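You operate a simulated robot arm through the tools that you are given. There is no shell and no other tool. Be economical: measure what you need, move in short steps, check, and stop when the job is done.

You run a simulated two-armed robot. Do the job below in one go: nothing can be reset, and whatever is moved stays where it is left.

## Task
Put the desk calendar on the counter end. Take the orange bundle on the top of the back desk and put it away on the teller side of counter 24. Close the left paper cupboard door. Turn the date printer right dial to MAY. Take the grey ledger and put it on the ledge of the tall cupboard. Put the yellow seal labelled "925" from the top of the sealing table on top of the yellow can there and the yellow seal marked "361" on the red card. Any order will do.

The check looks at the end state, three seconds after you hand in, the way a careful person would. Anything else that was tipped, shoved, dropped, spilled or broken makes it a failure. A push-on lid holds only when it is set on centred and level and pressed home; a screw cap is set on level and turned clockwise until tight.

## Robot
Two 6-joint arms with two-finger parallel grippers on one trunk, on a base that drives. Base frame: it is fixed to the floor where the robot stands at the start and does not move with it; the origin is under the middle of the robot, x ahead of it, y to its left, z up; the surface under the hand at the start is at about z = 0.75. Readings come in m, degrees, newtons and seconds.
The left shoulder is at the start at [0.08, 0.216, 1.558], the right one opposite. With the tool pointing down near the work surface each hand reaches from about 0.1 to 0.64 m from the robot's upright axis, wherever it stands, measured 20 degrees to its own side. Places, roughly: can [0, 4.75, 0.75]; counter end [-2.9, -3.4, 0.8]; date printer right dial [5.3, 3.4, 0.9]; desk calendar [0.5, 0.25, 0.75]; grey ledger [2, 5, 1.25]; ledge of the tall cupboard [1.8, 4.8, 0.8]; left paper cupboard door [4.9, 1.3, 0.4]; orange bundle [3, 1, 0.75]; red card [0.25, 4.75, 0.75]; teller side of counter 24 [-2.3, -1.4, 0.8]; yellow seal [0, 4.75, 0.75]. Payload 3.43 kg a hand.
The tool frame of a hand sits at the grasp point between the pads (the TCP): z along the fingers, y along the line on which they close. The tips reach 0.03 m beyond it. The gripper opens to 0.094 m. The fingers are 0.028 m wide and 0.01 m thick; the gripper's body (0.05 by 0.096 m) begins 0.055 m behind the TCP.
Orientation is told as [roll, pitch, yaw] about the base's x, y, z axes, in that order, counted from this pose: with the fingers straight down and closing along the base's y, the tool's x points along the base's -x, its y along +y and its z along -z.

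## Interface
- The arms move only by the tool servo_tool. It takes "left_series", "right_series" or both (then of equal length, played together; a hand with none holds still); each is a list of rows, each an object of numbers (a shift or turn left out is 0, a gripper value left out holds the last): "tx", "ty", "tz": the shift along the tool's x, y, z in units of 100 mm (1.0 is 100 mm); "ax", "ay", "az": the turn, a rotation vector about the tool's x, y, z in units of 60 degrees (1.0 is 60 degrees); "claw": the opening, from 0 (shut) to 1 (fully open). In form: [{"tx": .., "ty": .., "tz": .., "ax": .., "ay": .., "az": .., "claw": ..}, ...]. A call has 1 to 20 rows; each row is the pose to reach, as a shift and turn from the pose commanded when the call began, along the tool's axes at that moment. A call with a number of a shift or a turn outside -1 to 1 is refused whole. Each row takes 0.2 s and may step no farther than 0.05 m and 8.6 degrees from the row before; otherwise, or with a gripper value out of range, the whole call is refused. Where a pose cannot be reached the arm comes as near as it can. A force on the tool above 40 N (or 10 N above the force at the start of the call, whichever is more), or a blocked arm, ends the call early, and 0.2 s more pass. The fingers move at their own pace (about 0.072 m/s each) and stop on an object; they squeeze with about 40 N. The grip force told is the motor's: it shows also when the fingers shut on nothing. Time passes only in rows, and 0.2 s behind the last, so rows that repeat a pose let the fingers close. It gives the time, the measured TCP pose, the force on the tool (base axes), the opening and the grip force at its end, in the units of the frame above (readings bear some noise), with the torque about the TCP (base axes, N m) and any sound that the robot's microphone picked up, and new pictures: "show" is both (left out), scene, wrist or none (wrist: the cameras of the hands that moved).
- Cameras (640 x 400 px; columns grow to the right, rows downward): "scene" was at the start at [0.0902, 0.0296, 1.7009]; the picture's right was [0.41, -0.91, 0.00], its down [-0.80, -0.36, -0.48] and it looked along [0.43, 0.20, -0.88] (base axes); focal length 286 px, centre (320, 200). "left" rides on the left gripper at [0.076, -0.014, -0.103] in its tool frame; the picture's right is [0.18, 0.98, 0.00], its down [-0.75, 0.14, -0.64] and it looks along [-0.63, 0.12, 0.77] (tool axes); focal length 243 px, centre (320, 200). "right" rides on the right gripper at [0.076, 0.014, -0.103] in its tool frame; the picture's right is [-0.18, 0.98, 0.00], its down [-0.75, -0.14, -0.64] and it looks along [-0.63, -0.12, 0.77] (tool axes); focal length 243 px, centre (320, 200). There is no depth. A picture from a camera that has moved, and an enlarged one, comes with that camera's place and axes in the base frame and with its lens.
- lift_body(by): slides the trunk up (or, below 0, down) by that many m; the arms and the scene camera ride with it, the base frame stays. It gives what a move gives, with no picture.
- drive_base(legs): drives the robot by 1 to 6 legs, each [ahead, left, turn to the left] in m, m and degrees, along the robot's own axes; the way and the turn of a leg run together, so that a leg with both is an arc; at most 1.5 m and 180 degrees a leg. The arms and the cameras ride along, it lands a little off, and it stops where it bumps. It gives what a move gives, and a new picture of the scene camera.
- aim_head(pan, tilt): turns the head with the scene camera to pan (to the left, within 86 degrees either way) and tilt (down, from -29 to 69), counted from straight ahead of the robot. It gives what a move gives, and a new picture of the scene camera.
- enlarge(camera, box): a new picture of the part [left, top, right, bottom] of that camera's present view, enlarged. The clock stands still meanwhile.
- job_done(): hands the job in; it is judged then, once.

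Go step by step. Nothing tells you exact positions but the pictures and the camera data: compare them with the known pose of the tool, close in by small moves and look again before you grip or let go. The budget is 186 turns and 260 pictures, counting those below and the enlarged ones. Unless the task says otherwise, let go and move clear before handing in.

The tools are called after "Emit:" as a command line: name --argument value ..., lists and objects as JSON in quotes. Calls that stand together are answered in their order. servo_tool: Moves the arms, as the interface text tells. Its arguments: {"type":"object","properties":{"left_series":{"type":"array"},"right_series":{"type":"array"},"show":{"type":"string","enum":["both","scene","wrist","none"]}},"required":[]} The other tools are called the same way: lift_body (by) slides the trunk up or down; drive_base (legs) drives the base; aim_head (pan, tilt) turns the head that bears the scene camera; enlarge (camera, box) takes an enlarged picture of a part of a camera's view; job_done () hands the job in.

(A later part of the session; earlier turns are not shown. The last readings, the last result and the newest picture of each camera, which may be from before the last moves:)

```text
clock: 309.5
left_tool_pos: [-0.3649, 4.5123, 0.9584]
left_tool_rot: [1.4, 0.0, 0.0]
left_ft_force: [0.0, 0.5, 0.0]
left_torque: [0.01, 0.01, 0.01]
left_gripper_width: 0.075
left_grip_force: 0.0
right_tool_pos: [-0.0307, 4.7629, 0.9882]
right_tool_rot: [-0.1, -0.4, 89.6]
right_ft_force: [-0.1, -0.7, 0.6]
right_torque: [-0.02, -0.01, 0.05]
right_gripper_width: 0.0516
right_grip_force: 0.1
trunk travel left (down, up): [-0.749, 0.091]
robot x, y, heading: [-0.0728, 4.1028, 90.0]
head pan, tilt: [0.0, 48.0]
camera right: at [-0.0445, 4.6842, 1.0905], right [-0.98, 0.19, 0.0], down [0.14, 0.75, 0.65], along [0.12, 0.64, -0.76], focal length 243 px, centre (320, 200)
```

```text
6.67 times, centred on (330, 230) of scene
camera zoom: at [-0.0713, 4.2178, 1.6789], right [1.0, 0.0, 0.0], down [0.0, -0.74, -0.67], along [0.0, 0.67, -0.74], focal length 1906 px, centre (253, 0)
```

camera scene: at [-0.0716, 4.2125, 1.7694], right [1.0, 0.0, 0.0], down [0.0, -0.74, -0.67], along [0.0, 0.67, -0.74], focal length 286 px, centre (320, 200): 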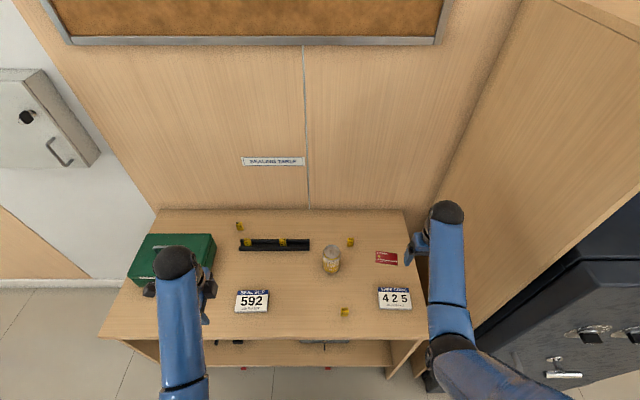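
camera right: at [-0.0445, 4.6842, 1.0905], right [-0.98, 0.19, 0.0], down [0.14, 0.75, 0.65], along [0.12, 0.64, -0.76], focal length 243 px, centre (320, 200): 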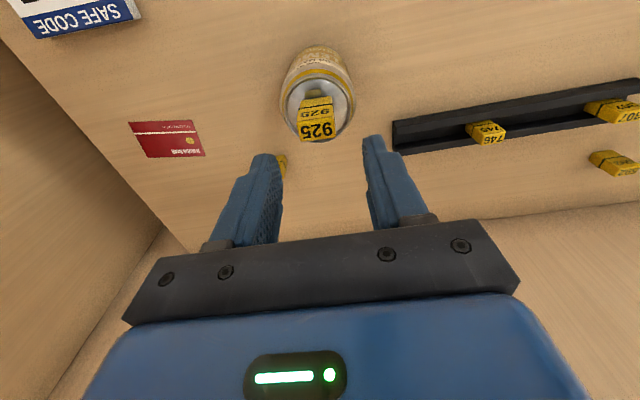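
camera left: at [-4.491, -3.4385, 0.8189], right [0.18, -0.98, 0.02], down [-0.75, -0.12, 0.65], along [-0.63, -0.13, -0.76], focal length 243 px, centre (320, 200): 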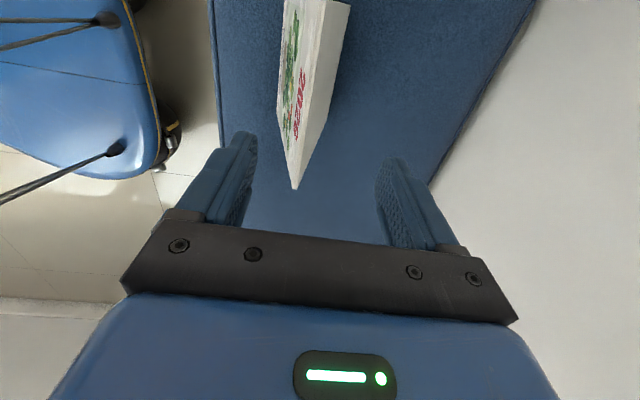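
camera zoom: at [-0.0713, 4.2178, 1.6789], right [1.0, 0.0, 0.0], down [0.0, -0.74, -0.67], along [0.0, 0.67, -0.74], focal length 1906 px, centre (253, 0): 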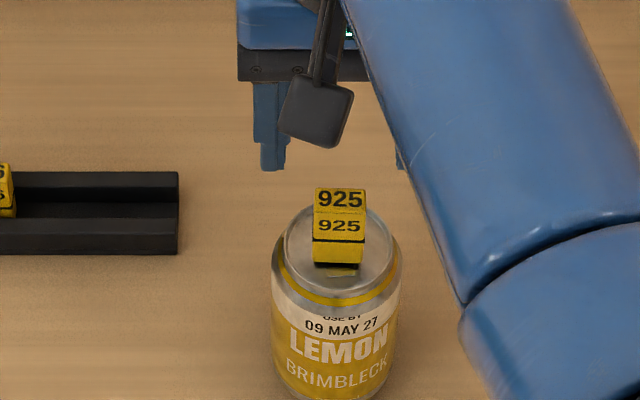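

925 stands on the can. Next, go above seal 361.

Emit:
servo_tool --right_series '[{"ty": -0.4}, {"ty": -0.8, "tx": -0.2}, {"ty": -0.9, "tx": -0.6}, {"ty": -0.9, "tx": -1.0}, {"ty": -0.9, "tx": -1.0}]' --show "wrist"

```text
clock: 310.7
left_tool_pos: [-0.3637, 4.5102, 0.9587]
left_tool_rot: [1.5, 0.0, -0.1]
left_ft_force: [0.4, 0.4, 0.2]
left_torque: [0.02, -0.02, 0.04]
left_gripper_width: 0.0754
left_grip_force: 0.1
right_tool_pos: [0.0635, 4.8311, 0.9957]
right_tool_rot: [-0.1, -0.6, 89.6]
right_ft_force: [-0.5, 0.5, 0.5]
right_torque: [0.0, 0.03, 0.03]
right_gripper_width: 0.0518
right_grip_force: 0.1
right hand out of reach, approached as far as the arm can: row 4, 5
trunk travel left (down, up): [-0.749, 0.091]
robot x, y, heading: [-0.0731, 4.1019, 89.8]
head pan, tilt: [0.0, 48.0]
camera right: at [0.0502, 4.7528, 1.0975], right [-0.98, 0.19, 0.0], down [0.15, 0.75, 0.65], along [0.12, 0.64, -0.76], focal length 243 px, centre (320, 200)
```

right: 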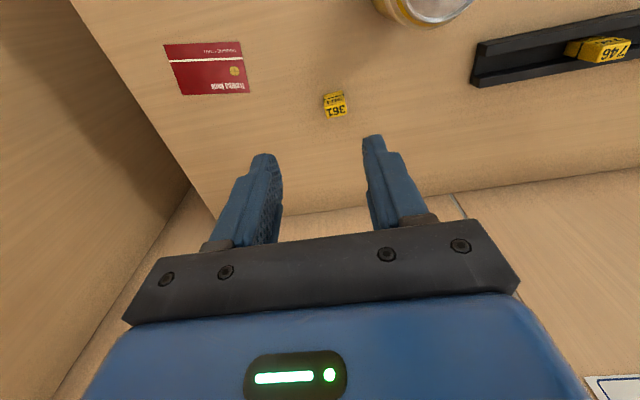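

Reach is short; I need a lower shoulder. Lower the trunk, extend, and lower again.

Emit:
lift_body --by -0.12

Emit:
servo_tool --right_series '[{"tz": -0.3}, {"tz": -0.6}, {"tz": -0.9}, {"tz": -0.9}]' --show "none"

Emit:
lift_body --by -0.12

```text
clock: 312.2
left_tool_pos: [-0.3642, 4.5111, 0.838]
left_tool_rot: [1.4, 0.0, 0.0]
left_ft_force: [0.1, -0.3, 0.6]
left_torque: [-0.01, 0.01, -0.01]
left_gripper_width: 0.0752
left_grip_force: 0.1
right_tool_pos: [0.0625, 4.831, 0.8755]
right_tool_rot: [-0.1, -0.5, 89.6]
right_ft_force: [-1.4, 0.7, 0.6]
right_torque: [0.02, 0.0, 0.0]
right_gripper_width: 0.0518
right_grip_force: 0.1
trunk travel left (down, up): [-0.629, 0.211]
robot x, y, heading: [-0.0736, 4.1079, 89.6]
head pan, tilt: [0.0, 48.0]
```

```text
clock: 313.2
left_tool_pos: [-0.3644, 4.5135, 0.8381]
left_tool_rot: [1.5, 0.0, -0.1]
left_ft_force: [0.0, 1.1, 0.2]
left_torque: [0.0, -0.01, -0.02]
left_gripper_width: 0.0751
left_grip_force: 0.1
right_tool_pos: [0.0632, 4.8298, 0.9659]
right_tool_rot: [-0.1, -0.5, 89.6]
right_ft_force: [-0.1, 0.4, 0.7]
right_torque: [-0.01, 0.02, 0.04]
right_gripper_width: 0.052
right_grip_force: 0.0
trunk travel left (down, up): [-0.629, 0.211]
robot x, y, heading: [-0.0692, 4.1073, 90.2]
head pan, tilt: [0.0, 48.0]
```

```text
clock: 313.9
left_tool_pos: [-0.3628, 4.513, 0.8093]
left_tool_rot: [2.3, 0.1, -0.1]
left_ft_force: [1.1, -3.2, 6.0]
left_torque: [0.23, -0.15, -0.03]
left_gripper_width: 0.0734
left_grip_force: 0.1
right_tool_pos: [0.0629, 4.8282, 0.9309]
right_tool_rot: [-0.1, -0.5, 89.6]
right_ft_force: [-0.6, -0.2, 0.3]
right_torque: [-0.01, -0.01, -0.02]
right_gripper_width: 0.0519
right_grip_force: 0.0
trunk travel left (down, up): [-0.594, 0.246]
robot x, y, heading: [-0.0709, 4.1019, 90.2]
head pan, tilt: [0.0, 48.0]
stopped: the force on the tool passed its limit at 65 N (the readings are from after the stop); the commanded pose is now the measured one
```

The left hand touched the table top; raise and back it off.

Emit:
servo_tool --left_series '[{"tz": -0.2}, {"tz": -0.5}, {"tz": -0.8}, {"tz": -1.0}]' --show "both"

```text
clock: 314.9
left_tool_pos: [-0.3646, 4.5139, 0.8094]
left_tool_rot: [2.3, 0.1, -0.1]
left_ft_force: [1.8, -4.1, 7.8]
left_torque: [0.14, -0.17, -0.12]
left_gripper_width: 0.0727
left_grip_force: 0.0
left hand out of reach, approached as far as the arm can: row 1, 2, 3, 4
right_tool_pos: [0.0644, 4.8297, 0.9302]
right_tool_rot: [-0.1, -0.6, 89.6]
right_ft_force: [-0.2, 0.0, 0.5]
right_torque: [0.02, -0.02, -0.01]
right_gripper_width: 0.0518
right_grip_force: 0.2
trunk travel left (down, up): [-0.594, 0.246]
robot x, y, heading: [-0.0732, 4.1037, 90.0]
head pan, tilt: [0.0, 48.0]
camera scene: at [-0.0705, 4.2161, 1.5242], right [1.0, 0.0, 0.0], down [0.0, -0.74, -0.67], along [0.0, 0.67, -0.74], focal length 286 px, centre (320, 200)
camera left: at [-0.4404, 4.4962, 0.9114], right [-0.18, 0.98, 0.04], down [0.75, 0.11, 0.65], along [0.63, 0.15, -0.76], focal length 243 px, centre (320, 200)
```

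scene: 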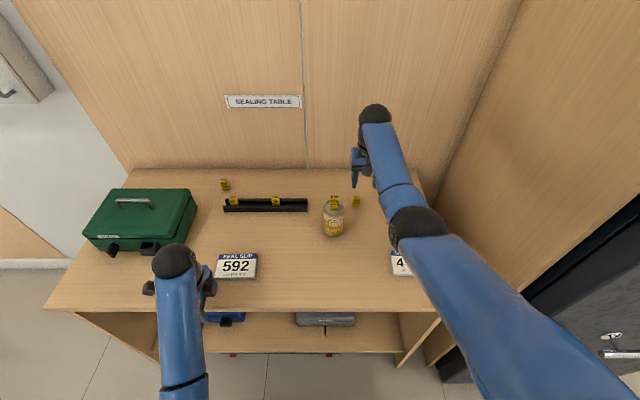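
left: 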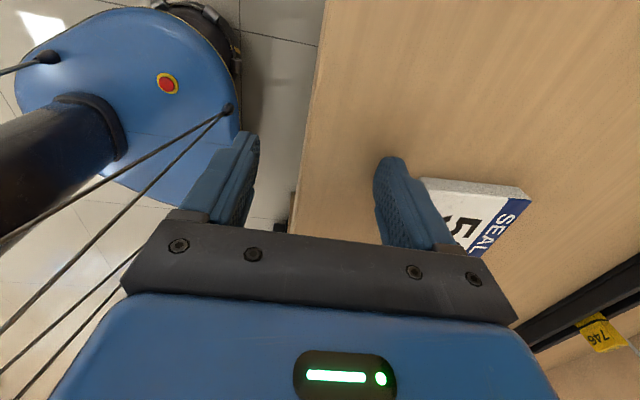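

Emit:
lift_body --by 0.05

Emit:
servo_tool --left_series '[{"tx": 0.3, "ty": -0.2}, {"tx": 0.6, "ty": -0.4, "tz": -0.2}, {"tx": 0.9, "ty": -0.4, "tz": -0.5}, {"tx": 1.0, "ty": -0.4, "tz": -0.8}, {"tx": 1.0, "ty": -0.4, "tz": -0.8}]' --show "none"

```text
clock: 315.8
left_tool_pos: [-0.3649, 4.5141, 0.8576]
left_tool_rot: [2.1, 0.0, -0.1]
left_ft_force: [-0.5, -0.4, -0.5]
left_torque: [0.01, 0.01, -0.01]
left_gripper_width: 0.0751
left_grip_force: 0.0
right_tool_pos: [0.0628, 4.8296, 0.9801]
right_tool_rot: [-0.2, -0.6, 89.6]
right_ft_force: [-0.6, 0.0, -1.0]
right_torque: [-0.03, 0.03, 0.03]
right_gripper_width: 0.0515
right_grip_force: 0.1
trunk travel left (down, up): [-0.644, 0.196]
robot x, y, heading: [-0.0743, 4.1004, 89.9]
head pan, tilt: [0.0, 48.0]
```

```text
clock: 317.0
left_tool_pos: [-0.4578, 4.4758, 0.8573]
left_tool_rot: [2.4, 0.1, -0.1]
left_ft_force: [-1.1, -0.5, 0.2]
left_torque: [0.01, -0.02, 0.0]
left_gripper_width: 0.0755
left_grip_force: 0.2
left hand out of reach, approached as far as the arm can: row 2, 3, 4, 5
right_tool_pos: [0.0642, 4.8292, 0.9814]
right_tool_rot: [-0.1, -0.5, 89.5]
right_ft_force: [0.3, 0.5, 0.1]
right_torque: [-0.03, -0.04, 0.01]
right_gripper_width: 0.0516
right_grip_force: 0.2
trunk travel left (down, up): [-0.644, 0.196]
robot x, y, heading: [-0.0705, 4.1059, 90.1]
head pan, tilt: [0.0, 48.0]
```

Emit:
servo_tool --left_series '[{"ty": -0.3}, {"ty": -0.6}, {"ty": -0.9}, {"ty": -0.9}]' --show "scene"

```text
clock: 318.0
left_tool_pos: [-0.4578, 4.3878, 0.8525]
left_tool_rot: [2.2, 0.1, 0.0]
left_ft_force: [-0.1, -0.2, 0.0]
left_torque: [0.0, 0.02, 0.02]
left_gripper_width: 0.0751
left_grip_force: 0.0
right_tool_pos: [0.0626, 4.8298, 0.9808]
right_tool_rot: [-0.2, -0.5, 89.6]
right_ft_force: [0.3, 1.9, -0.1]
right_torque: [0.0, 0.03, -0.04]
right_gripper_width: 0.0515
right_grip_force: 0.0
trunk travel left (down, up): [-0.644, 0.196]
robot x, y, heading: [-0.0715, 4.1113, 90.1]
head pan, tilt: [0.0, 48.0]
camera scene: at [-0.0715, 4.2181, 1.574], right [1.0, 0.0, 0.0], down [0.0, -0.74, -0.67], along [0.0, 0.67, -0.74], focal length 286 px, centre (320, 200)
```

scene: 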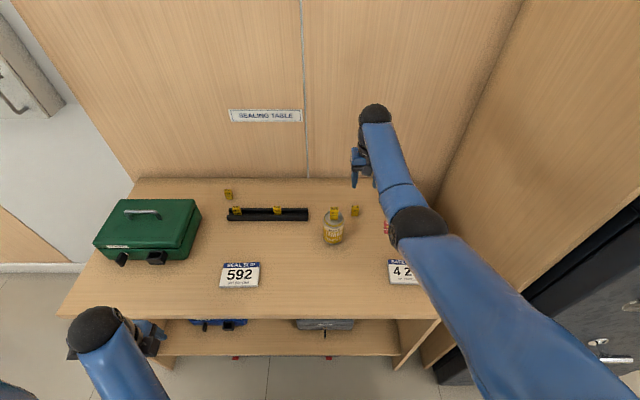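

Emit:
lift_body --by -0.12

Emit:
servo_tool --right_series '[{"tx": -0.15, "ty": 0.08}, {"tx": -0.3, "ty": 0.14}, {"tx": -0.3, "ty": 0.14}]' --show "wrist"

```text
clock: 319.5
left_tool_pos: [-0.4581, 4.3872, 0.733]
left_tool_rot: [2.3, 0.0, -0.1]
left_ft_force: [0.6, 0.2, 1.0]
left_torque: [0.0, 0.02, -0.01]
left_gripper_width: 0.0753
left_grip_force: 0.1
right_tool_pos: [0.0625, 4.83, 0.8599]
right_tool_rot: [-0.2, -0.5, 89.6]
right_ft_force: [0.6, 1.4, 0.4]
right_torque: [-0.01, -0.01, 0.0]
right_gripper_width: 0.0519
right_grip_force: 0.1
trunk travel left (down, up): [-0.524, 0.316]
robot x, y, heading: [-0.0692, 4.1064, 90.2]
head pan, tilt: [0.0, 48.0]
```

```text
clock: 320.3
left_tool_pos: [-0.458, 4.3872, 0.7326]
left_tool_rot: [2.2, 0.1, -0.1]
left_ft_force: [-0.1, 0.0, 0.0]
left_torque: [-0.01, 0.0, -0.01]
left_gripper_width: 0.0751
left_grip_force: 0.1
right_tool_pos: [0.0506, 4.8526, 0.8632]
right_tool_rot: [-0.1, -0.5, 89.5]
right_ft_force: [-0.4, 0.3, -0.7]
right_torque: [0.0, 0.02, -0.01]
right_gripper_width: 0.0517
right_grip_force: 0.0
right hand out of reach, approached as far as the arm can: row 2, 3
trunk travel left (down, up): [-0.524, 0.316]
robot x, y, heading: [-0.071, 4.105, 90.2]
head pan, tilt: [0.0, 48.0]
camera right: at [0.0376, 4.7748, 0.9634], right [-0.98, 0.19, 0.0], down [0.14, 0.75, 0.65], along [0.12, 0.64, -0.76], focal length 243 px, centre (320, 200)
```

right: 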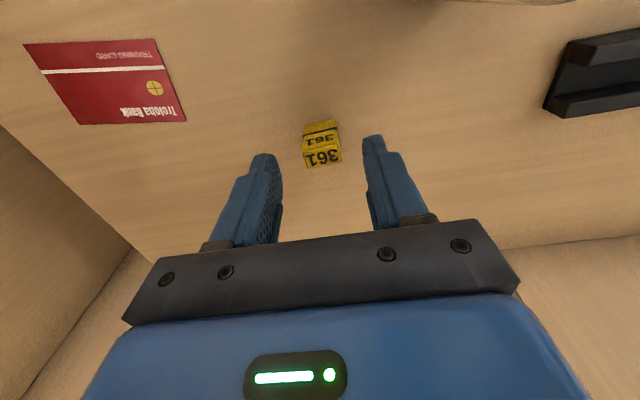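

Emit:
drive_base --legs '[[0.025, 0, 0]]'

Emit:
servo_tool --right_series '[{"tz": 0.1}, {"tz": 0.2}, {"tz": 0.2}]' --show "wrist"

```text
clock: 321.1
left_tool_pos: [-0.4578, 4.4099, 0.7344]
left_tool_rot: [2.4, 0.0, -0.1]
left_ft_force: [-0.5, 0.1, 0.1]
left_torque: [0.04, -0.03, -0.02]
left_gripper_width: 0.0749
left_grip_force: 0.0
right_tool_pos: [0.0506, 4.8735, 0.8653]
right_tool_rot: [0.0, -0.9, 89.6]
right_ft_force: [-0.3, -0.8, 0.7]
right_torque: [0.03, -0.02, -0.02]
right_gripper_width: 0.0517
right_grip_force: 0.0
trunk travel left (down, up): [-0.524, 0.316]
robot x, y, heading: [-0.0712, 4.132, 90.0]
head pan, tilt: [0.0, 48.0]
camera scene: at [-0.0715, 4.2365, 1.4547], right [1.0, 0.0, 0.0], down [0.0, -0.74, -0.67], along [0.0, 0.67, -0.74], focal length 286 px, centre (320, 200)
```

scene: 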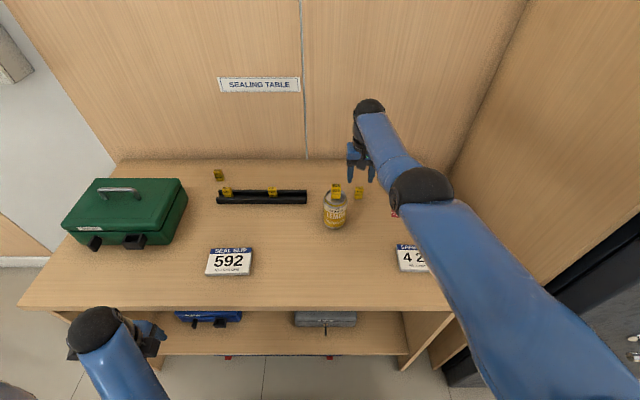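

```text
clock: 321.9
left_tool_pos: [-0.4564, 4.413, 0.732]
left_tool_rot: [2.1, 0.0, -0.2]
left_ft_force: [-0.7, -0.2, 0.1]
left_torque: [-0.05, 0.02, -0.01]
left_gripper_width: 0.075
left_grip_force: 0.0
right_tool_pos: [0.0509, 4.8751, 0.8432]
right_tool_rot: [-0.2, -0.6, 89.6]
right_ft_force: [-0.3, -0.7, -1.2]
right_torque: [-0.01, 0.03, 0.0]
right_gripper_width: 0.0516
right_grip_force: 0.1
right hand out of reach, approached as far as the arm can: row 2
trunk travel left (down, up): [-0.524, 0.316]
robot x, y, heading: [-0.0708, 4.1291, 90.0]
head pan, tilt: [0.0, 48.0]
camera right: at [0.0373, 4.7972, 0.9441], right [-0.98, 0.19, 0.0], down [0.14, 0.75, 0.65], along [0.12, 0.64, -0.76], focal length 243 px, centre (320, 200)
```

right: 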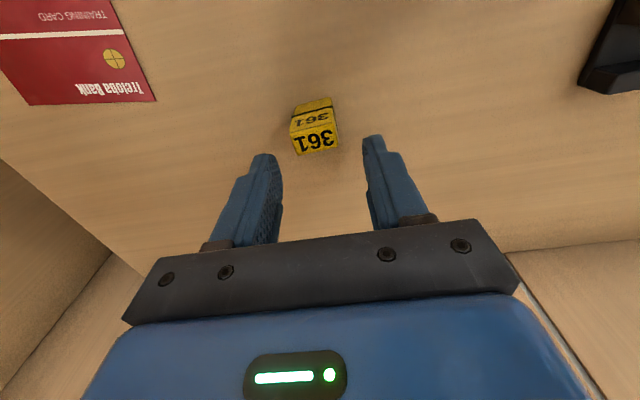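

Emit:
servo_tool --right_series '[{"tx": 0.1, "tz": 0.1}, {"tx": 0.1, "tz": 0.2}, {"tx": 0.1, "tz": 0.28}, {"tx": 0.1, "tz": 0.28}]' --show "wrist"

```text
clock: 322.9
left_tool_pos: [-0.4587, 4.4118, 0.7331]
left_tool_rot: [2.1, -0.1, -0.1]
left_ft_force: [0.1, -0.7, 0.2]
left_torque: [0.04, 0.0, -0.01]
left_gripper_width: 0.0753
left_grip_force: 0.1
right_tool_pos: [0.0524, 4.8677, 0.8134]
right_tool_rot: [-0.1, -0.5, 89.6]
right_ft_force: [-1.0, 0.1, 0.9]
right_torque: [0.03, 0.02, 0.02]
right_gripper_width: 0.0517
right_grip_force: 0.1
trunk travel left (down, up): [-0.524, 0.316]
robot x, y, heading: [-0.0714, 4.1319, 90.1]
head pan, tilt: [0.0, 48.0]
camera right: at [0.038, 4.7895, 0.9149], right [-0.98, 0.19, 0.0], down [0.14, 0.75, 0.65], along [0.12, 0.64, -0.76], focal length 243 px, centre (320, 200)
```

right: 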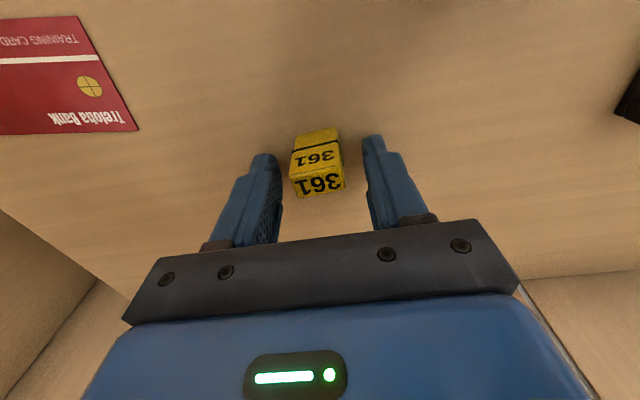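

Emit:
servo_tool --right_series '[{"claw": 0}, {"claw": 0}, {"claw": 0}, {"claw": 0}, {"claw": 0}, {"tz": -0.2}, {"tz": -0.4}, {"tz": -0.4, "ty": -0.4, "tx": 0.2}, {"tz": -0.4, "ty": -0.8, "tx": 0.45}, {"tz": -0.4, "ty": -1.0, "tx": 0.6}]' --show "wrist"

```text
clock: 325.1
left_tool_pos: [-0.458, 4.4124, 0.7321]
left_tool_rot: [2.2, -0.1, -0.1]
left_ft_force: [0.3, -0.3, 0.4]
left_torque: [-0.01, 0.0, 0.02]
left_gripper_width: 0.0748
left_grip_force: 0.0
right_tool_pos: [0.15, 4.806, 0.855]
right_tool_rot: [-0.1, -0.6, 89.6]
right_ft_force: [0.7, -0.1, -0.4]
right_torque: [0.0, -0.02, 0.01]
right_gripper_width: 0.0261
right_grip_force: 39.7
trunk travel left (down, up): [-0.524, 0.316]
robot x, y, heading: [-0.0663, 4.1299, 90.0]
head pan, tilt: [0.0, 48.0]
camera right: at [0.1363, 4.7275, 0.9562], right [-0.98, 0.19, 0.0], down [0.14, 0.75, 0.65], along [0.12, 0.64, -0.76], focal length 243 px, centre (320, 200)
```

right: 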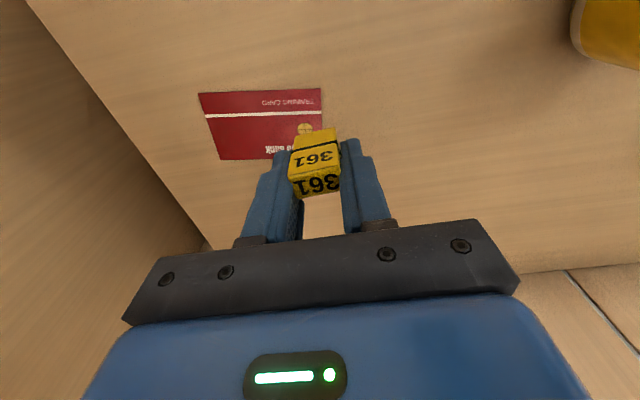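

Emit:
servo_tool --right_series '[{"ty": -0.2, "tx": 0.06}, {"ty": -0.39, "tx": 0.12}, {"ty": -0.39, "tx": 0.12, "tz": 0.15}, {"ty": -0.39, "tx": 0.12, "tz": 0.28}, {"ty": -0.39, "tx": 0.12, "tz": 0.34}, {"ty": -0.39, "tx": 0.12, "tz": 0.37}, {"ty": -0.39, "tx": 0.12, "tz": 0.37}]' --show "wrist"

```text
clock: 326.7
left_tool_pos: [-0.4587, 4.4133, 0.7326]
left_tool_rot: [2.3, 0.1, -0.1]
left_ft_force: [0.6, 0.5, -0.2]
left_torque: [0.01, -0.02, -0.05]
left_gripper_width: 0.0752
left_grip_force: 0.1
right_tool_pos: [0.1878, 4.7945, 0.8166]
right_tool_rot: [-0.2, -0.6, 89.6]
right_ft_force: [-0.1, -0.1, -0.3]
right_torque: [0.02, -0.03, 0.0]
right_gripper_width: 0.0265
right_grip_force: 39.6
trunk travel left (down, up): [-0.524, 0.316]
robot x, y, heading: [-0.0745, 4.1309, 90.0]
head pan, tilt: [0.0, 48.0]
camera right: at [0.1756, 4.7164, 0.9171], right [-0.98, 0.19, 0.0], down [0.14, 0.75, 0.65], along [0.12, 0.64, -0.76], focal length 243 px, centre (320, 200)
```

right: 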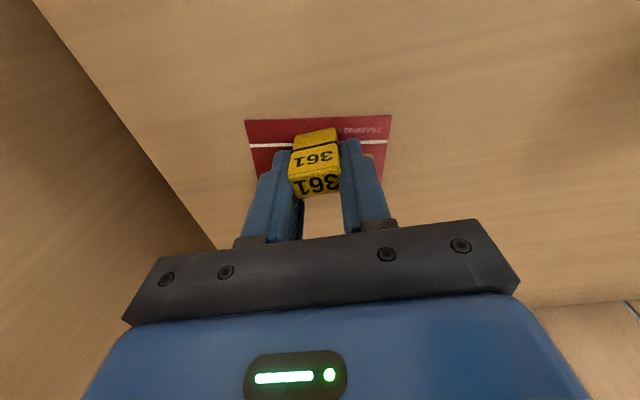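

Seal is centred over the card, nearly in contact. Release and rise.

Emit:
servo_tool --right_series '[{"tz": 0.01}, {"tz": 0.01, "claw": 0.4}, {"tz": 0.01, "claw": 0.5}, {"tz": 0.01, "claw": 0.55}, {"tz": -0.2}, {"tz": -0.5}, {"tz": -0.8}, {"tz": -1.0}]' --show "wrist"

```text
clock: 328.5
left_tool_pos: [-0.4575, 4.4131, 0.7324]
left_tool_rot: [2.2, -0.1, -0.1]
left_ft_force: [-0.6, 0.2, -0.5]
left_torque: [0.0, 0.01, 0.04]
left_gripper_width: 0.0754
left_grip_force: 0.0
right_tool_pos: [0.1919, 4.8215, 0.8988]
right_tool_rot: [-0.1, -0.5, 89.6]
right_ft_force: [0.3, -0.4, 0.5]
right_torque: [0.0, 0.0, 0.03]
right_gripper_width: 0.0518
right_grip_force: 0.1
right hand out of reach, approached as far as the arm can: row 7, 8
trunk travel left (down, up): [-0.524, 0.316]
robot x, y, heading: [-0.0719, 4.1262, 90.0]
head pan, tilt: [0.0, 48.0]
camera right: at [0.1776, 4.7435, 0.9999], right [-0.98, 0.19, 0.0], down [0.14, 0.75, 0.65], along [0.12, 0.64, -0.76], focal length 243 px, centre (320, 200)
```

right: 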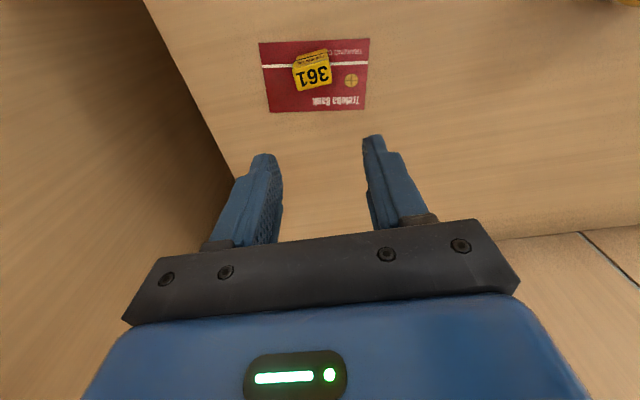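

Both seals are placed. Raise the trunk, back off, and drive along to the tall cupboard.

Emit:
lift_body --by 0.31

Emit:
drive_base --legs '[[-0.65, 0, 0], [0, -1.4, 0], [0, -0.4, 0]]'

Emit:
aim_head --pan 0 --tilt 20

```text
clock: 331.6
left_tool_pos: [-0.4573, 4.4122, 1.042]
left_tool_rot: [2.2, 0.0, -0.1]
left_ft_force: [-0.2, 0.0, 0.1]
left_torque: [0.03, -0.03, 0.0]
left_gripper_width: 0.0753
left_grip_force: 0.1
right_tool_pos: [0.1908, 4.822, 1.2075]
right_tool_rot: [-0.1, -0.6, 89.6]
right_ft_force: [1.1, 0.1, 0.0]
right_torque: [-0.01, 0.0, -0.02]
right_gripper_width: 0.0515
right_grip_force: 0.1
trunk travel left (down, up): [-0.834, 0.006]
robot x, y, heading: [-0.0707, 4.13, 89.9]
head pan, tilt: [0.0, 48.0]
```

```text
clock: 344.0
left_tool_pos: [1.3585, 3.7795, 1.0412]
left_tool_rot: [2.2, -0.1, 0.3]
left_ft_force: [-1.5, 0.5, 0.0]
left_torque: [0.01, -0.03, 0.03]
left_gripper_width: 0.0752
left_grip_force: 0.1
right_tool_pos: [2.0034, 4.1928, 1.2092]
right_tool_rot: [-0.3, -0.5, 90.1]
right_ft_force: [-0.4, -0.2, -0.5]
right_torque: [0.0, -0.03, -0.03]
right_gripper_width: 0.0515
right_grip_force: 0.0
trunk travel left (down, up): [-0.834, 0.006]
robot x, y, heading: [1.7482, 3.499, 90.2]
head pan, tilt: [0.0, 48.0]
camera scene: at [1.7445, 3.6116, 1.764], right [1.0, 0.01, 0.0], down [0.01, -0.74, -0.67], along [0.0, 0.67, -0.74], focal length 286 px, centre (320, 200)
```

scene: 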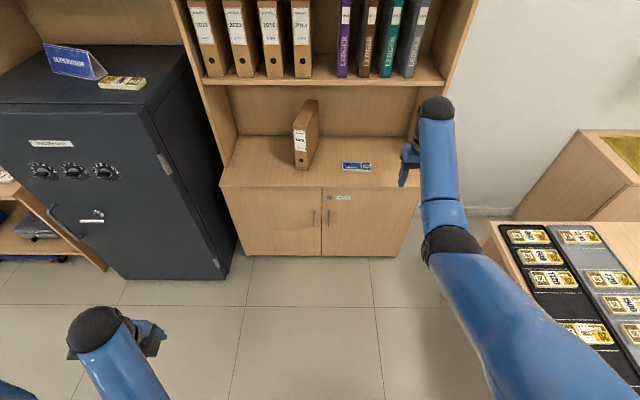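

```text
clock: 344.9
left_tool_pos: [1.361, 3.7792, 1.0428]
left_tool_rot: [2.2, 0.1, 0.3]
left_ft_force: [0.8, -0.3, -0.3]
left_torque: [-0.01, 0.02, -0.02]
left_gripper_width: 0.075
left_grip_force: 0.1
right_tool_pos: [2.0068, 4.193, 1.2082]
right_tool_rot: [-0.1, -0.4, 90.2]
right_ft_force: [-0.4, 0.9, -0.8]
right_torque: [0.01, 0.0, -0.05]
right_gripper_width: 0.0517
right_grip_force: 0.1
trunk travel left (down, up): [-0.834, 0.006]
robot x, y, heading: [1.7486, 3.5014, 90.5]
head pan, tilt: [0.0, 20.0]
camera scene: at [1.7499, 3.626, 1.8068], right [1.0, 0.01, 0.0], down [0.0, -0.34, -0.94], along [-0.01, 0.94, -0.34], focal length 286 px, centre (320, 200)
```

scene: 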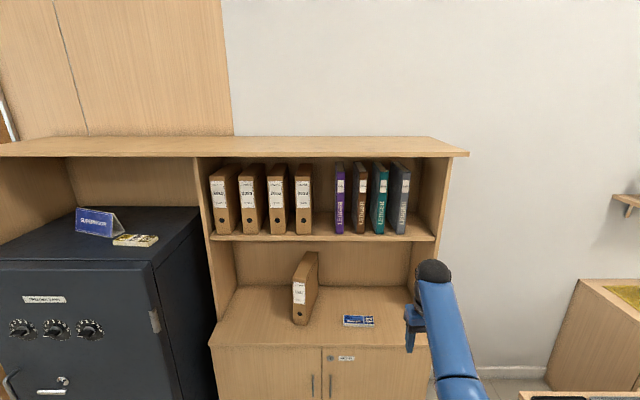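

The grey ledger is the rightmost on the shelf. Zoom and get a second viewpoint by lowering the trunk.

Emit:
enlarge --camera "scene" --box '[320, 140, 480, 260]'

Emit:
lift_body --by -0.35

Emit:
enlarge --camera "scene" --box '[200, 30, 480, 280]'

```text
3.33 times, centred on (400, 200) of scene
camera zoom: at [1.7499, 3.626, 1.8068], right [1.0, 0.01, 0.0], down [0.0, -0.34, -0.94], along [-0.01, 0.94, -0.34], focal length 953 px, centre (53, 200)
```

zoom: 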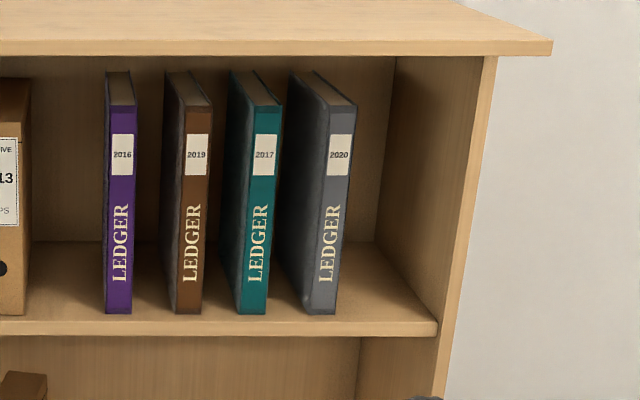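

```text
clock: 348.3
left_tool_pos: [1.3602, 3.7794, 0.6922]
left_tool_rot: [2.2, -0.1, 0.4]
left_ft_force: [0.0, 0.1, 0.7]
left_torque: [0.02, -0.01, -0.01]
left_gripper_width: 0.075
left_grip_force: 0.1
right_tool_pos: [2.0077, 4.1928, 0.858]
right_tool_rot: [-0.1, -0.4, 90.2]
right_ft_force: [0.0, -0.6, 0.2]
right_torque: [0.0, 0.0, -0.02]
right_gripper_width: 0.0518
right_grip_force: 0.0
trunk travel left (down, up): [-0.484, 0.356]
robot x, y, heading: [1.7478, 3.5, 90.5]
head pan, tilt: [0.0, 20.0]
```

```text
1.60 times, centred on (340, 155) of scene
camera zoom: at [1.7488, 3.6258, 1.4569], right [1.0, 0.01, 0.0], down [0.0, -0.34, -0.94], along [-0.01, 0.94, -0.34], focal length 458 px, centre (288, 272)
```

zoom: 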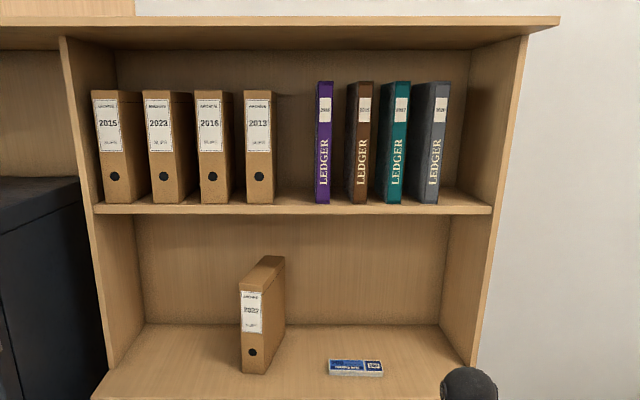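

Ledger: spine bottom at ≈(2.10, 4.79, 1.225), height 0.29, with free space both sides; the ledge below is clear at x≈2.1. Rotate the right hand to point forward.

Emit:
servo_tool --right_series '[{"ay": -0.125, "claw": 0.8}, {"ay": -0.25, "tz": -0.2}, {"ay": -0.375, "tz": -0.4}, {"ay": -0.5, "tz": -0.6}, {"ay": -0.625, "tz": -0.8}, {"ay": -0.75, "tz": -1.0}, {"ay": -0.875, "tz": -1.0}, {"ay": -1.0, "tz": -1.0}]' --show "none"

Emit:
servo_tool --right_series '[{"ay": -0.125}, {"ay": -0.25}, {"ay": -0.375}, {"ay": -0.5}]' --show "none"

```text
clock: 350.1
left_tool_pos: [1.3613, 3.779, 0.6935]
left_tool_rot: [2.2, 0.0, 0.3]
left_ft_force: [-0.1, -0.4, 0.3]
left_torque: [0.01, -0.01, -0.01]
left_gripper_width: 0.0749
left_grip_force: 0.0
right_tool_pos: [2.0069, 4.1906, 0.9578]
right_tool_rot: [-0.3, -60.7, 90.4]
right_ft_force: [0.3, 0.3, -0.2]
right_torque: [0.0, 0.0, 0.0]
right_gripper_width: 0.0752
right_grip_force: 0.1
trunk travel left (down, up): [-0.484, 0.356]
robot x, y, heading: [1.7481, 3.4956, 90.2]
head pan, tilt: [0.0, 20.0]
```

```text
clock: 351.1
left_tool_pos: [1.3603, 3.7796, 0.693]
left_tool_rot: [2.1, -0.1, 0.4]
left_ft_force: [-0.6, -0.1, 0.2]
left_torque: [0.0, 0.02, 0.0]
left_gripper_width: 0.0748
left_grip_force: 0.0
right_tool_pos: [2.0073, 4.1917, 0.9586]
right_tool_rot: [-166.9, -89.4, -102.9]
right_ft_force: [-0.7, 0.4, 0.5]
right_torque: [0.01, 0.01, 0.01]
right_gripper_width: 0.0754
right_grip_force: 0.0
trunk travel left (down, up): [-0.484, 0.356]
robot x, y, heading: [1.7506, 3.4979, 90.7]
head pan, tilt: [0.0, 20.0]
```

Emit:
lift_body --by 0.35

Emit:
drive_base --legs '[[0.42, -0.1, 0]]'

Emit:
servo_tool --right_series '[{"tx": -0.2}, {"tx": -0.4}, {"tx": -0.5}]' --show "both"

```text
clock: 354.5
left_tool_pos: [1.3608, 3.7789, 1.043]
left_tool_rot: [2.1, 0.0, 0.3]
left_ft_force: [0.0, -0.4, -0.1]
left_torque: [-0.01, 0.03, -0.02]
left_gripper_width: 0.0753
left_grip_force: 0.1
right_tool_pos: [2.0065, 4.192, 1.3093]
right_tool_rot: [-165.3, -89.5, -104.7]
right_ft_force: [0.2, -0.8, -0.3]
right_torque: [0.01, 0.02, 0.02]
right_gripper_width: 0.0751
right_grip_force: 0.0
trunk travel left (down, up): [-0.834, 0.006]
robot x, y, heading: [1.75, 3.4973, 90.4]
head pan, tilt: [0.0, 20.0]
```

```text
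clock: 357.2
left_tool_pos: [1.4599, 4.1973, 1.0427]
left_tool_rot: [2.4, 0.0, 0.0]
left_ft_force: [-0.4, -0.1, -0.7]
left_torque: [0.03, 0.01, 0.02]
left_gripper_width: 0.0753
left_grip_force: 0.2
right_tool_pos: [2.1068, 4.6066, 1.3093]
right_tool_rot: [-165.5, -89.4, -104.6]
right_ft_force: [-0.6, 0.6, 0.7]
right_torque: [-0.01, 0.03, 0.02]
right_gripper_width: 0.0752
right_grip_force: 0.0
trunk travel left (down, up): [-0.834, 0.006]
robot x, y, heading: [1.8422, 3.9173, 90.1]
head pan, tilt: [0.0, 20.0]
camera scene: at [1.846, 4.0405, 1.8072], right [1.0, 0.0, 0.0], down [0.0, -0.34, -0.94], along [0.0, 0.94, -0.34], focal length 286 px, centre (320, 200)
```

scene: 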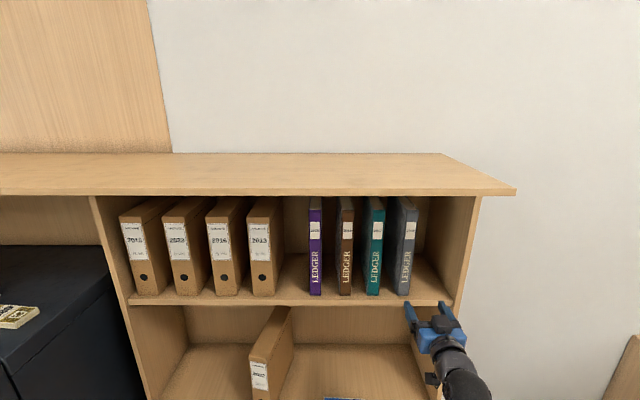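

```text
clock: 358.0
left_tool_pos: [1.4594, 4.199, 1.0414]
left_tool_rot: [2.2, -0.1, 0.2]
left_ft_force: [0.2, 0.2, -0.3]
left_torque: [-0.02, 0.04, 0.03]
left_gripper_width: 0.0751
left_grip_force: 0.0
right_tool_pos: [2.1068, 4.6079, 1.3587]
right_tool_rot: [-166.2, -89.4, -103.9]
right_ft_force: [0.3, -0.3, 0.2]
right_torque: [0.05, 0.04, 0.01]
right_gripper_width: 0.0752
right_grip_force: 0.1
trunk travel left (down, up): [-0.834, 0.006]
robot x, y, heading: [1.8475, 3.9142, 90.1]
head pan, tilt: [0.0, 20.0]
camera scene: at [1.8468, 4.0441, 1.8069], right [1.0, 0.0, 0.0], down [0.0, -0.34, -0.94], along [0.0, 0.94, -0.34], focal length 286 px, centre (320, 200)
camera right: at [2.0939, 4.506, 1.2817], right [-0.98, 0.0, 0.18], down [0.14, -0.65, 0.75], along [0.12, 0.76, 0.64], focal length 243 px, centre (320, 200)
```

scene: 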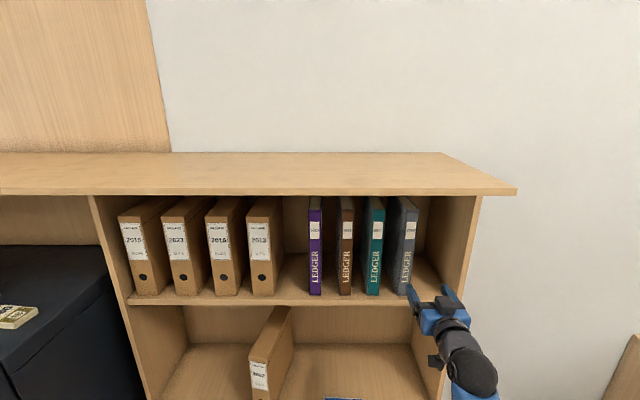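
right: 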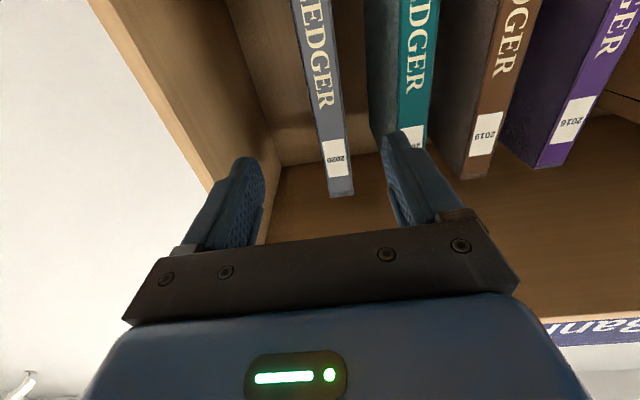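

The grey spine is between the fingers. Advance in stages.

Emit:
drive_base --legs '[[0.1, 0, 0]]'

Emit:
servo_tool --right_series '[{"tx": -0.2, "ty": 0.04, "tz": 0.2}, {"tx": -0.2, "ty": 0.04, "tz": 0.4}, {"tx": -0.2, "ty": 0.04, "tz": 0.6}, {"tx": -0.2, "ty": 0.04, "tz": 0.6}]' --show "wrist"

```text
clock: 359.1
left_tool_pos: [1.4608, 4.2894, 1.045]
left_tool_rot: [2.6, -0.1, 0.1]
left_ft_force: [0.3, -1.2, 0.5]
left_torque: [0.04, 0.01, -0.02]
left_gripper_width: 0.0753
left_grip_force: 0.0
right_tool_pos: [2.1076, 4.6967, 1.3643]
right_tool_rot: [-171.9, -89.0, -98.3]
right_ft_force: [1.3, -0.5, -0.6]
right_torque: [0.0, 0.02, 0.0]
right_gripper_width: 0.0751
right_grip_force: 0.0
trunk travel left (down, up): [-0.834, 0.006]
robot x, y, heading: [1.8485, 4.0192, 90.0]
head pan, tilt: [0.0, 20.0]
camera scene: at [1.8466, 4.1286, 1.808], right [1.0, 0.0, 0.0], down [0.0, -0.33, -0.94], along [0.0, 0.94, -0.33], focal length 286 px, centre (320, 200)
```

scene: 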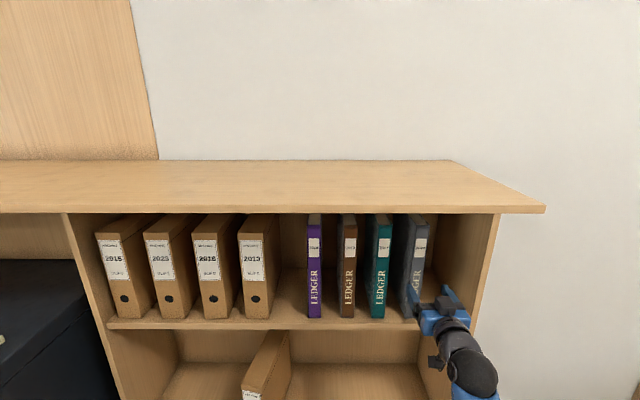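

```text
clock: 360.1
left_tool_pos: [1.46, 4.2998, 1.041]
left_tool_rot: [1.9, 0.0, 0.2]
left_ft_force: [-0.6, 0.8, -0.4]
left_torque: [-0.03, 0.02, -0.02]
left_gripper_width: 0.0751
left_grip_force: 0.1
right_tool_pos: [2.1018, 4.7707, 1.3773]
right_tool_rot: [-159.7, -89.6, -110.6]
right_ft_force: [0.6, 0.7, -0.5]
right_torque: [0.0, 0.0, 0.02]
right_gripper_width: 0.0751
right_grip_force: 0.0
trunk travel left (down, up): [-0.834, 0.006]
robot x, y, heading: [1.8457, 4.0165, 90.2]
head pan, tilt: [0.0, 20.0]
camera right: at [2.0895, 4.6667, 1.2995], right [-0.98, 0.0, 0.18], down [0.14, -0.65, 0.75], along [0.12, 0.76, 0.64], focal length 243 px, centre (320, 200)
```

right: 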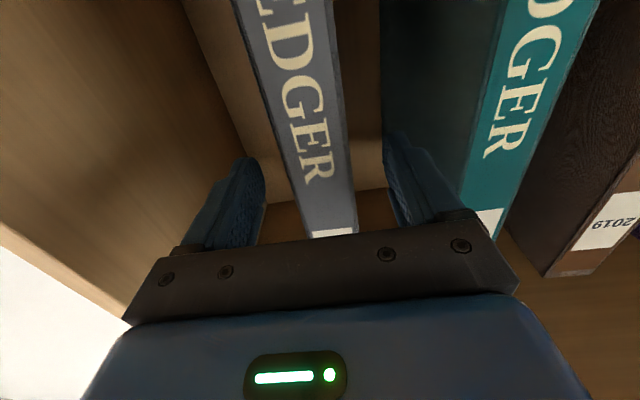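

Emit:
servo_tool --right_series '[{"tz": 0.2}, {"tz": 0.4}, {"tz": 0.6}, {"tz": 0.6}]' --show "wrist"

```text
clock: 361.1
left_tool_pos: [1.4594, 4.2969, 1.0419]
left_tool_rot: [2.2, 0.0, 0.1]
left_ft_force: [-0.2, 0.1, 0.2]
left_torque: [0.03, 0.02, 0.03]
left_gripper_width: 0.0751
left_grip_force: 0.0
right_tool_pos: [2.103, 4.8265, 1.3805]
right_tool_rot: [-168.4, -89.5, -101.7]
right_ft_force: [-0.1, -0.1, 0.8]
right_torque: [-0.02, 0.0, 0.01]
right_gripper_width: 0.0754
right_grip_force: 0.1
trunk travel left (down, up): [-0.834, 0.006]
robot x, y, heading: [1.8495, 4.0168, 90.2]
head pan, tilt: [0.0, 20.0]
camera right: at [2.0899, 4.723, 1.3025], right [-0.98, 0.0, 0.18], down [0.14, -0.65, 0.75], along [0.12, 0.76, 0.64], focal length 243 px, centre (320, 200)
```

right: 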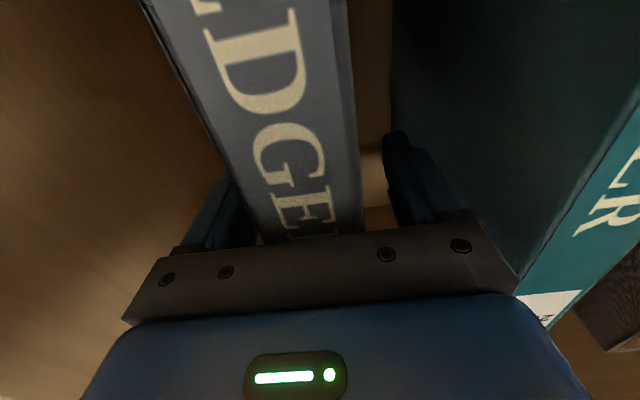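

Emit:
servo_tool --right_series '[{"claw": 0}, {"claw": 0}, {"claw": 0}, {"claw": 0}, {"claw": 0}, {"claw": 0}, {"tx": -0.06}, {"tx": -0.12}]' --show "scene"

```text
clock: 362.9
left_tool_pos: [1.4599, 4.2979, 1.0431]
left_tool_rot: [2.0, 0.0, 0.0]
left_ft_force: [-0.1, -0.5, -0.3]
left_torque: [0.0, -0.02, 0.0]
left_gripper_width: 0.0753
left_grip_force: 0.0
right_tool_pos: [2.1055, 4.829, 1.3894]
right_tool_rot: [-147.4, -89.7, -123.0]
right_ft_force: [0.8, 0.3, -10.0]
right_torque: [-0.56, 0.0, 0.01]
right_gripper_width: 0.0406
right_grip_force: 39.3
trunk travel left (down, up): [-0.834, 0.006]
robot x, y, heading: [1.844, 4.018, 90.3]
head pan, tilt: [0.0, 20.0]
camera scene: at [1.8483, 4.1449, 1.8066], right [1.0, 0.0, 0.0], down [0.0, -0.34, -0.94], along [0.0, 0.94, -0.34], focal length 286 px, centre (320, 200)
```

scene: 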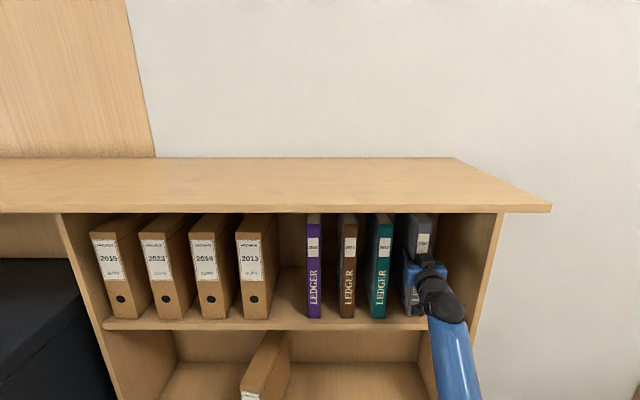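

Lifted about 1 cm (≈1 kg). Pull it straight out.

Emit:
servo_tool --right_series '[{"tx": -0.03, "tz": -0.2}, {"tx": -0.06, "tz": -0.4}, {"tx": -0.06, "tz": -0.6}, {"tx": -0.06, "tz": -0.8}, {"tx": -0.06, "tz": -1.0}]' --show "both"

```text
clock: 364.1
left_tool_pos: [1.4596, 4.298, 1.0413]
left_tool_rot: [2.1, 0.0, 0.2]
left_ft_force: [0.2, -0.8, -0.4]
left_torque: [0.02, 0.03, -0.02]
left_gripper_width: 0.0751
left_grip_force: 0.1
right_tool_pos: [2.1039, 4.7256, 1.3966]
right_tool_rot: [-168.7, -89.5, -101.5]
right_ft_force: [-0.5, -0.1, -9.3]
right_torque: [-0.57, -0.03, 0.0]
right_gripper_width: 0.0403
right_grip_force: 40.0
trunk travel left (down, up): [-0.834, 0.006]
robot x, y, heading: [1.8455, 4.0149, 90.2]
head pan, tilt: [0.0, 20.0]
camera scene: at [1.8475, 4.1426, 1.8068], right [1.0, 0.0, 0.0], down [0.0, -0.34, -0.94], along [0.0, 0.94, -0.34], focal length 286 px, centre (320, 200)
camera right: at [2.0907, 4.6235, 1.3184], right [-0.98, 0.0, 0.18], down [0.14, -0.65, 0.75], along [0.12, 0.76, 0.64], focal length 243 px, centre (320, 200)
```

scene: 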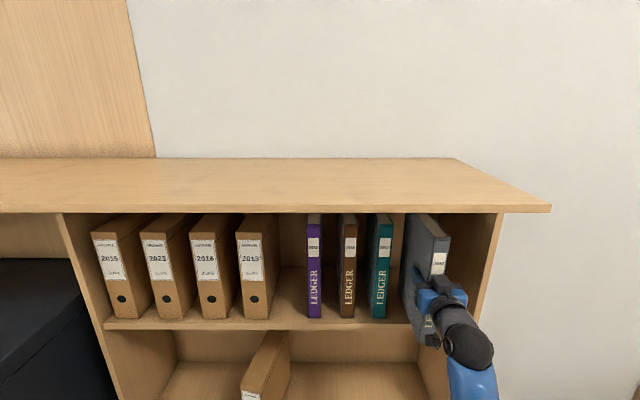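
right: 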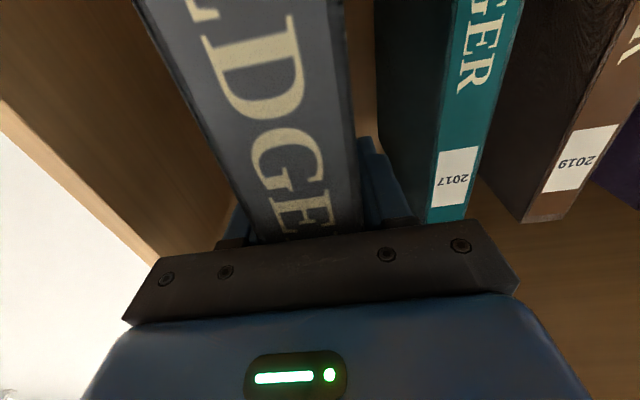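

Emit:
drive_base --legs '[[-0.25, 0, 0]]'

Emit:
lift_body --by -0.4

Emit:
aim_head --pan -15 --tilt 25

```text
clock: 365.9
left_tool_pos: [1.4619, 4.0519, 1.0411]
left_tool_rot: [1.8, 0.0, -0.3]
left_ft_force: [0.5, -0.4, -0.6]
left_torque: [-0.01, 0.04, -0.01]
left_gripper_width: 0.0752
left_grip_force: 0.1
right_tool_pos: [2.1091, 4.4806, 1.3906]
right_tool_rot: [-144.1, -89.9, -126.3]
right_ft_force: [0.2, 0.5, -9.7]
right_torque: [-0.49, 0.03, -0.01]
right_gripper_width: 0.0401
right_grip_force: 40.1
trunk travel left (down, up): [-0.834, 0.006]
robot x, y, heading: [1.8483, 3.7659, 89.9]
head pan, tilt: [0.0, 20.0]
camera scene: at [1.848, 3.8995, 1.806], right [1.0, 0.0, 0.0], down [0.0, -0.35, -0.94], along [0.0, 0.94, -0.35], focal length 286 px, centre (320, 200)
```

scene: 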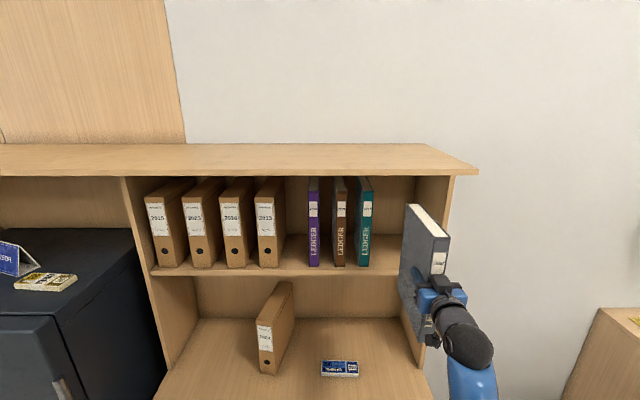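

```text
clock: 369.8
left_tool_pos: [1.4619, 4.0482, 0.6424]
left_tool_rot: [2.1, 0.1, -0.3]
left_ft_force: [0.1, 0.7, 0.3]
left_torque: [-0.01, 0.01, 0.0]
left_gripper_width: 0.0749
left_grip_force: 0.1
right_tool_pos: [2.1081, 4.474, 0.9946]
right_tool_rot: [-164.2, -89.6, -106.4]
right_ft_force: [0.7, -0.2, -9.8]
right_torque: [-0.56, -0.02, -0.01]
right_gripper_width: 0.0404
right_grip_force: 40.2
trunk travel left (down, up): [-0.434, 0.406]
robot x, y, heading: [1.8454, 3.7619, 89.7]
head pan, tilt: [0.0, 20.0]
```

```text
clock: 370.6
left_tool_pos: [1.4607, 4.0471, 0.6412]
left_tool_rot: [2.0, 0.1, -0.3]
left_ft_force: [0.2, -0.8, -0.4]
left_torque: [0.0, -0.03, 0.03]
left_gripper_width: 0.0753
left_grip_force: 0.0
right_tool_pos: [2.1085, 4.4752, 0.9954]
right_tool_rot: [-164.0, -89.5, -106.6]
right_ft_force: [0.7, -0.7, -8.6]
right_torque: [-0.51, 0.01, -0.05]
right_gripper_width: 0.0405
right_grip_force: 39.7
trunk travel left (down, up): [-0.434, 0.406]
robot x, y, heading: [1.8449, 3.7596, 89.8]
head pan, tilt: [-15.0, 25.0]
camera scene: at [1.8716, 3.8872, 1.3986], right [0.96, -0.26, 0.0], down [-0.11, -0.41, -0.91], along [0.24, 0.87, -0.42], focal length 286 px, centre (320, 200)
```

scene: 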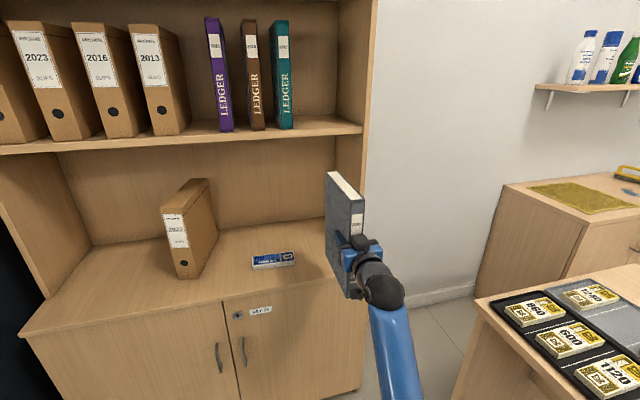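

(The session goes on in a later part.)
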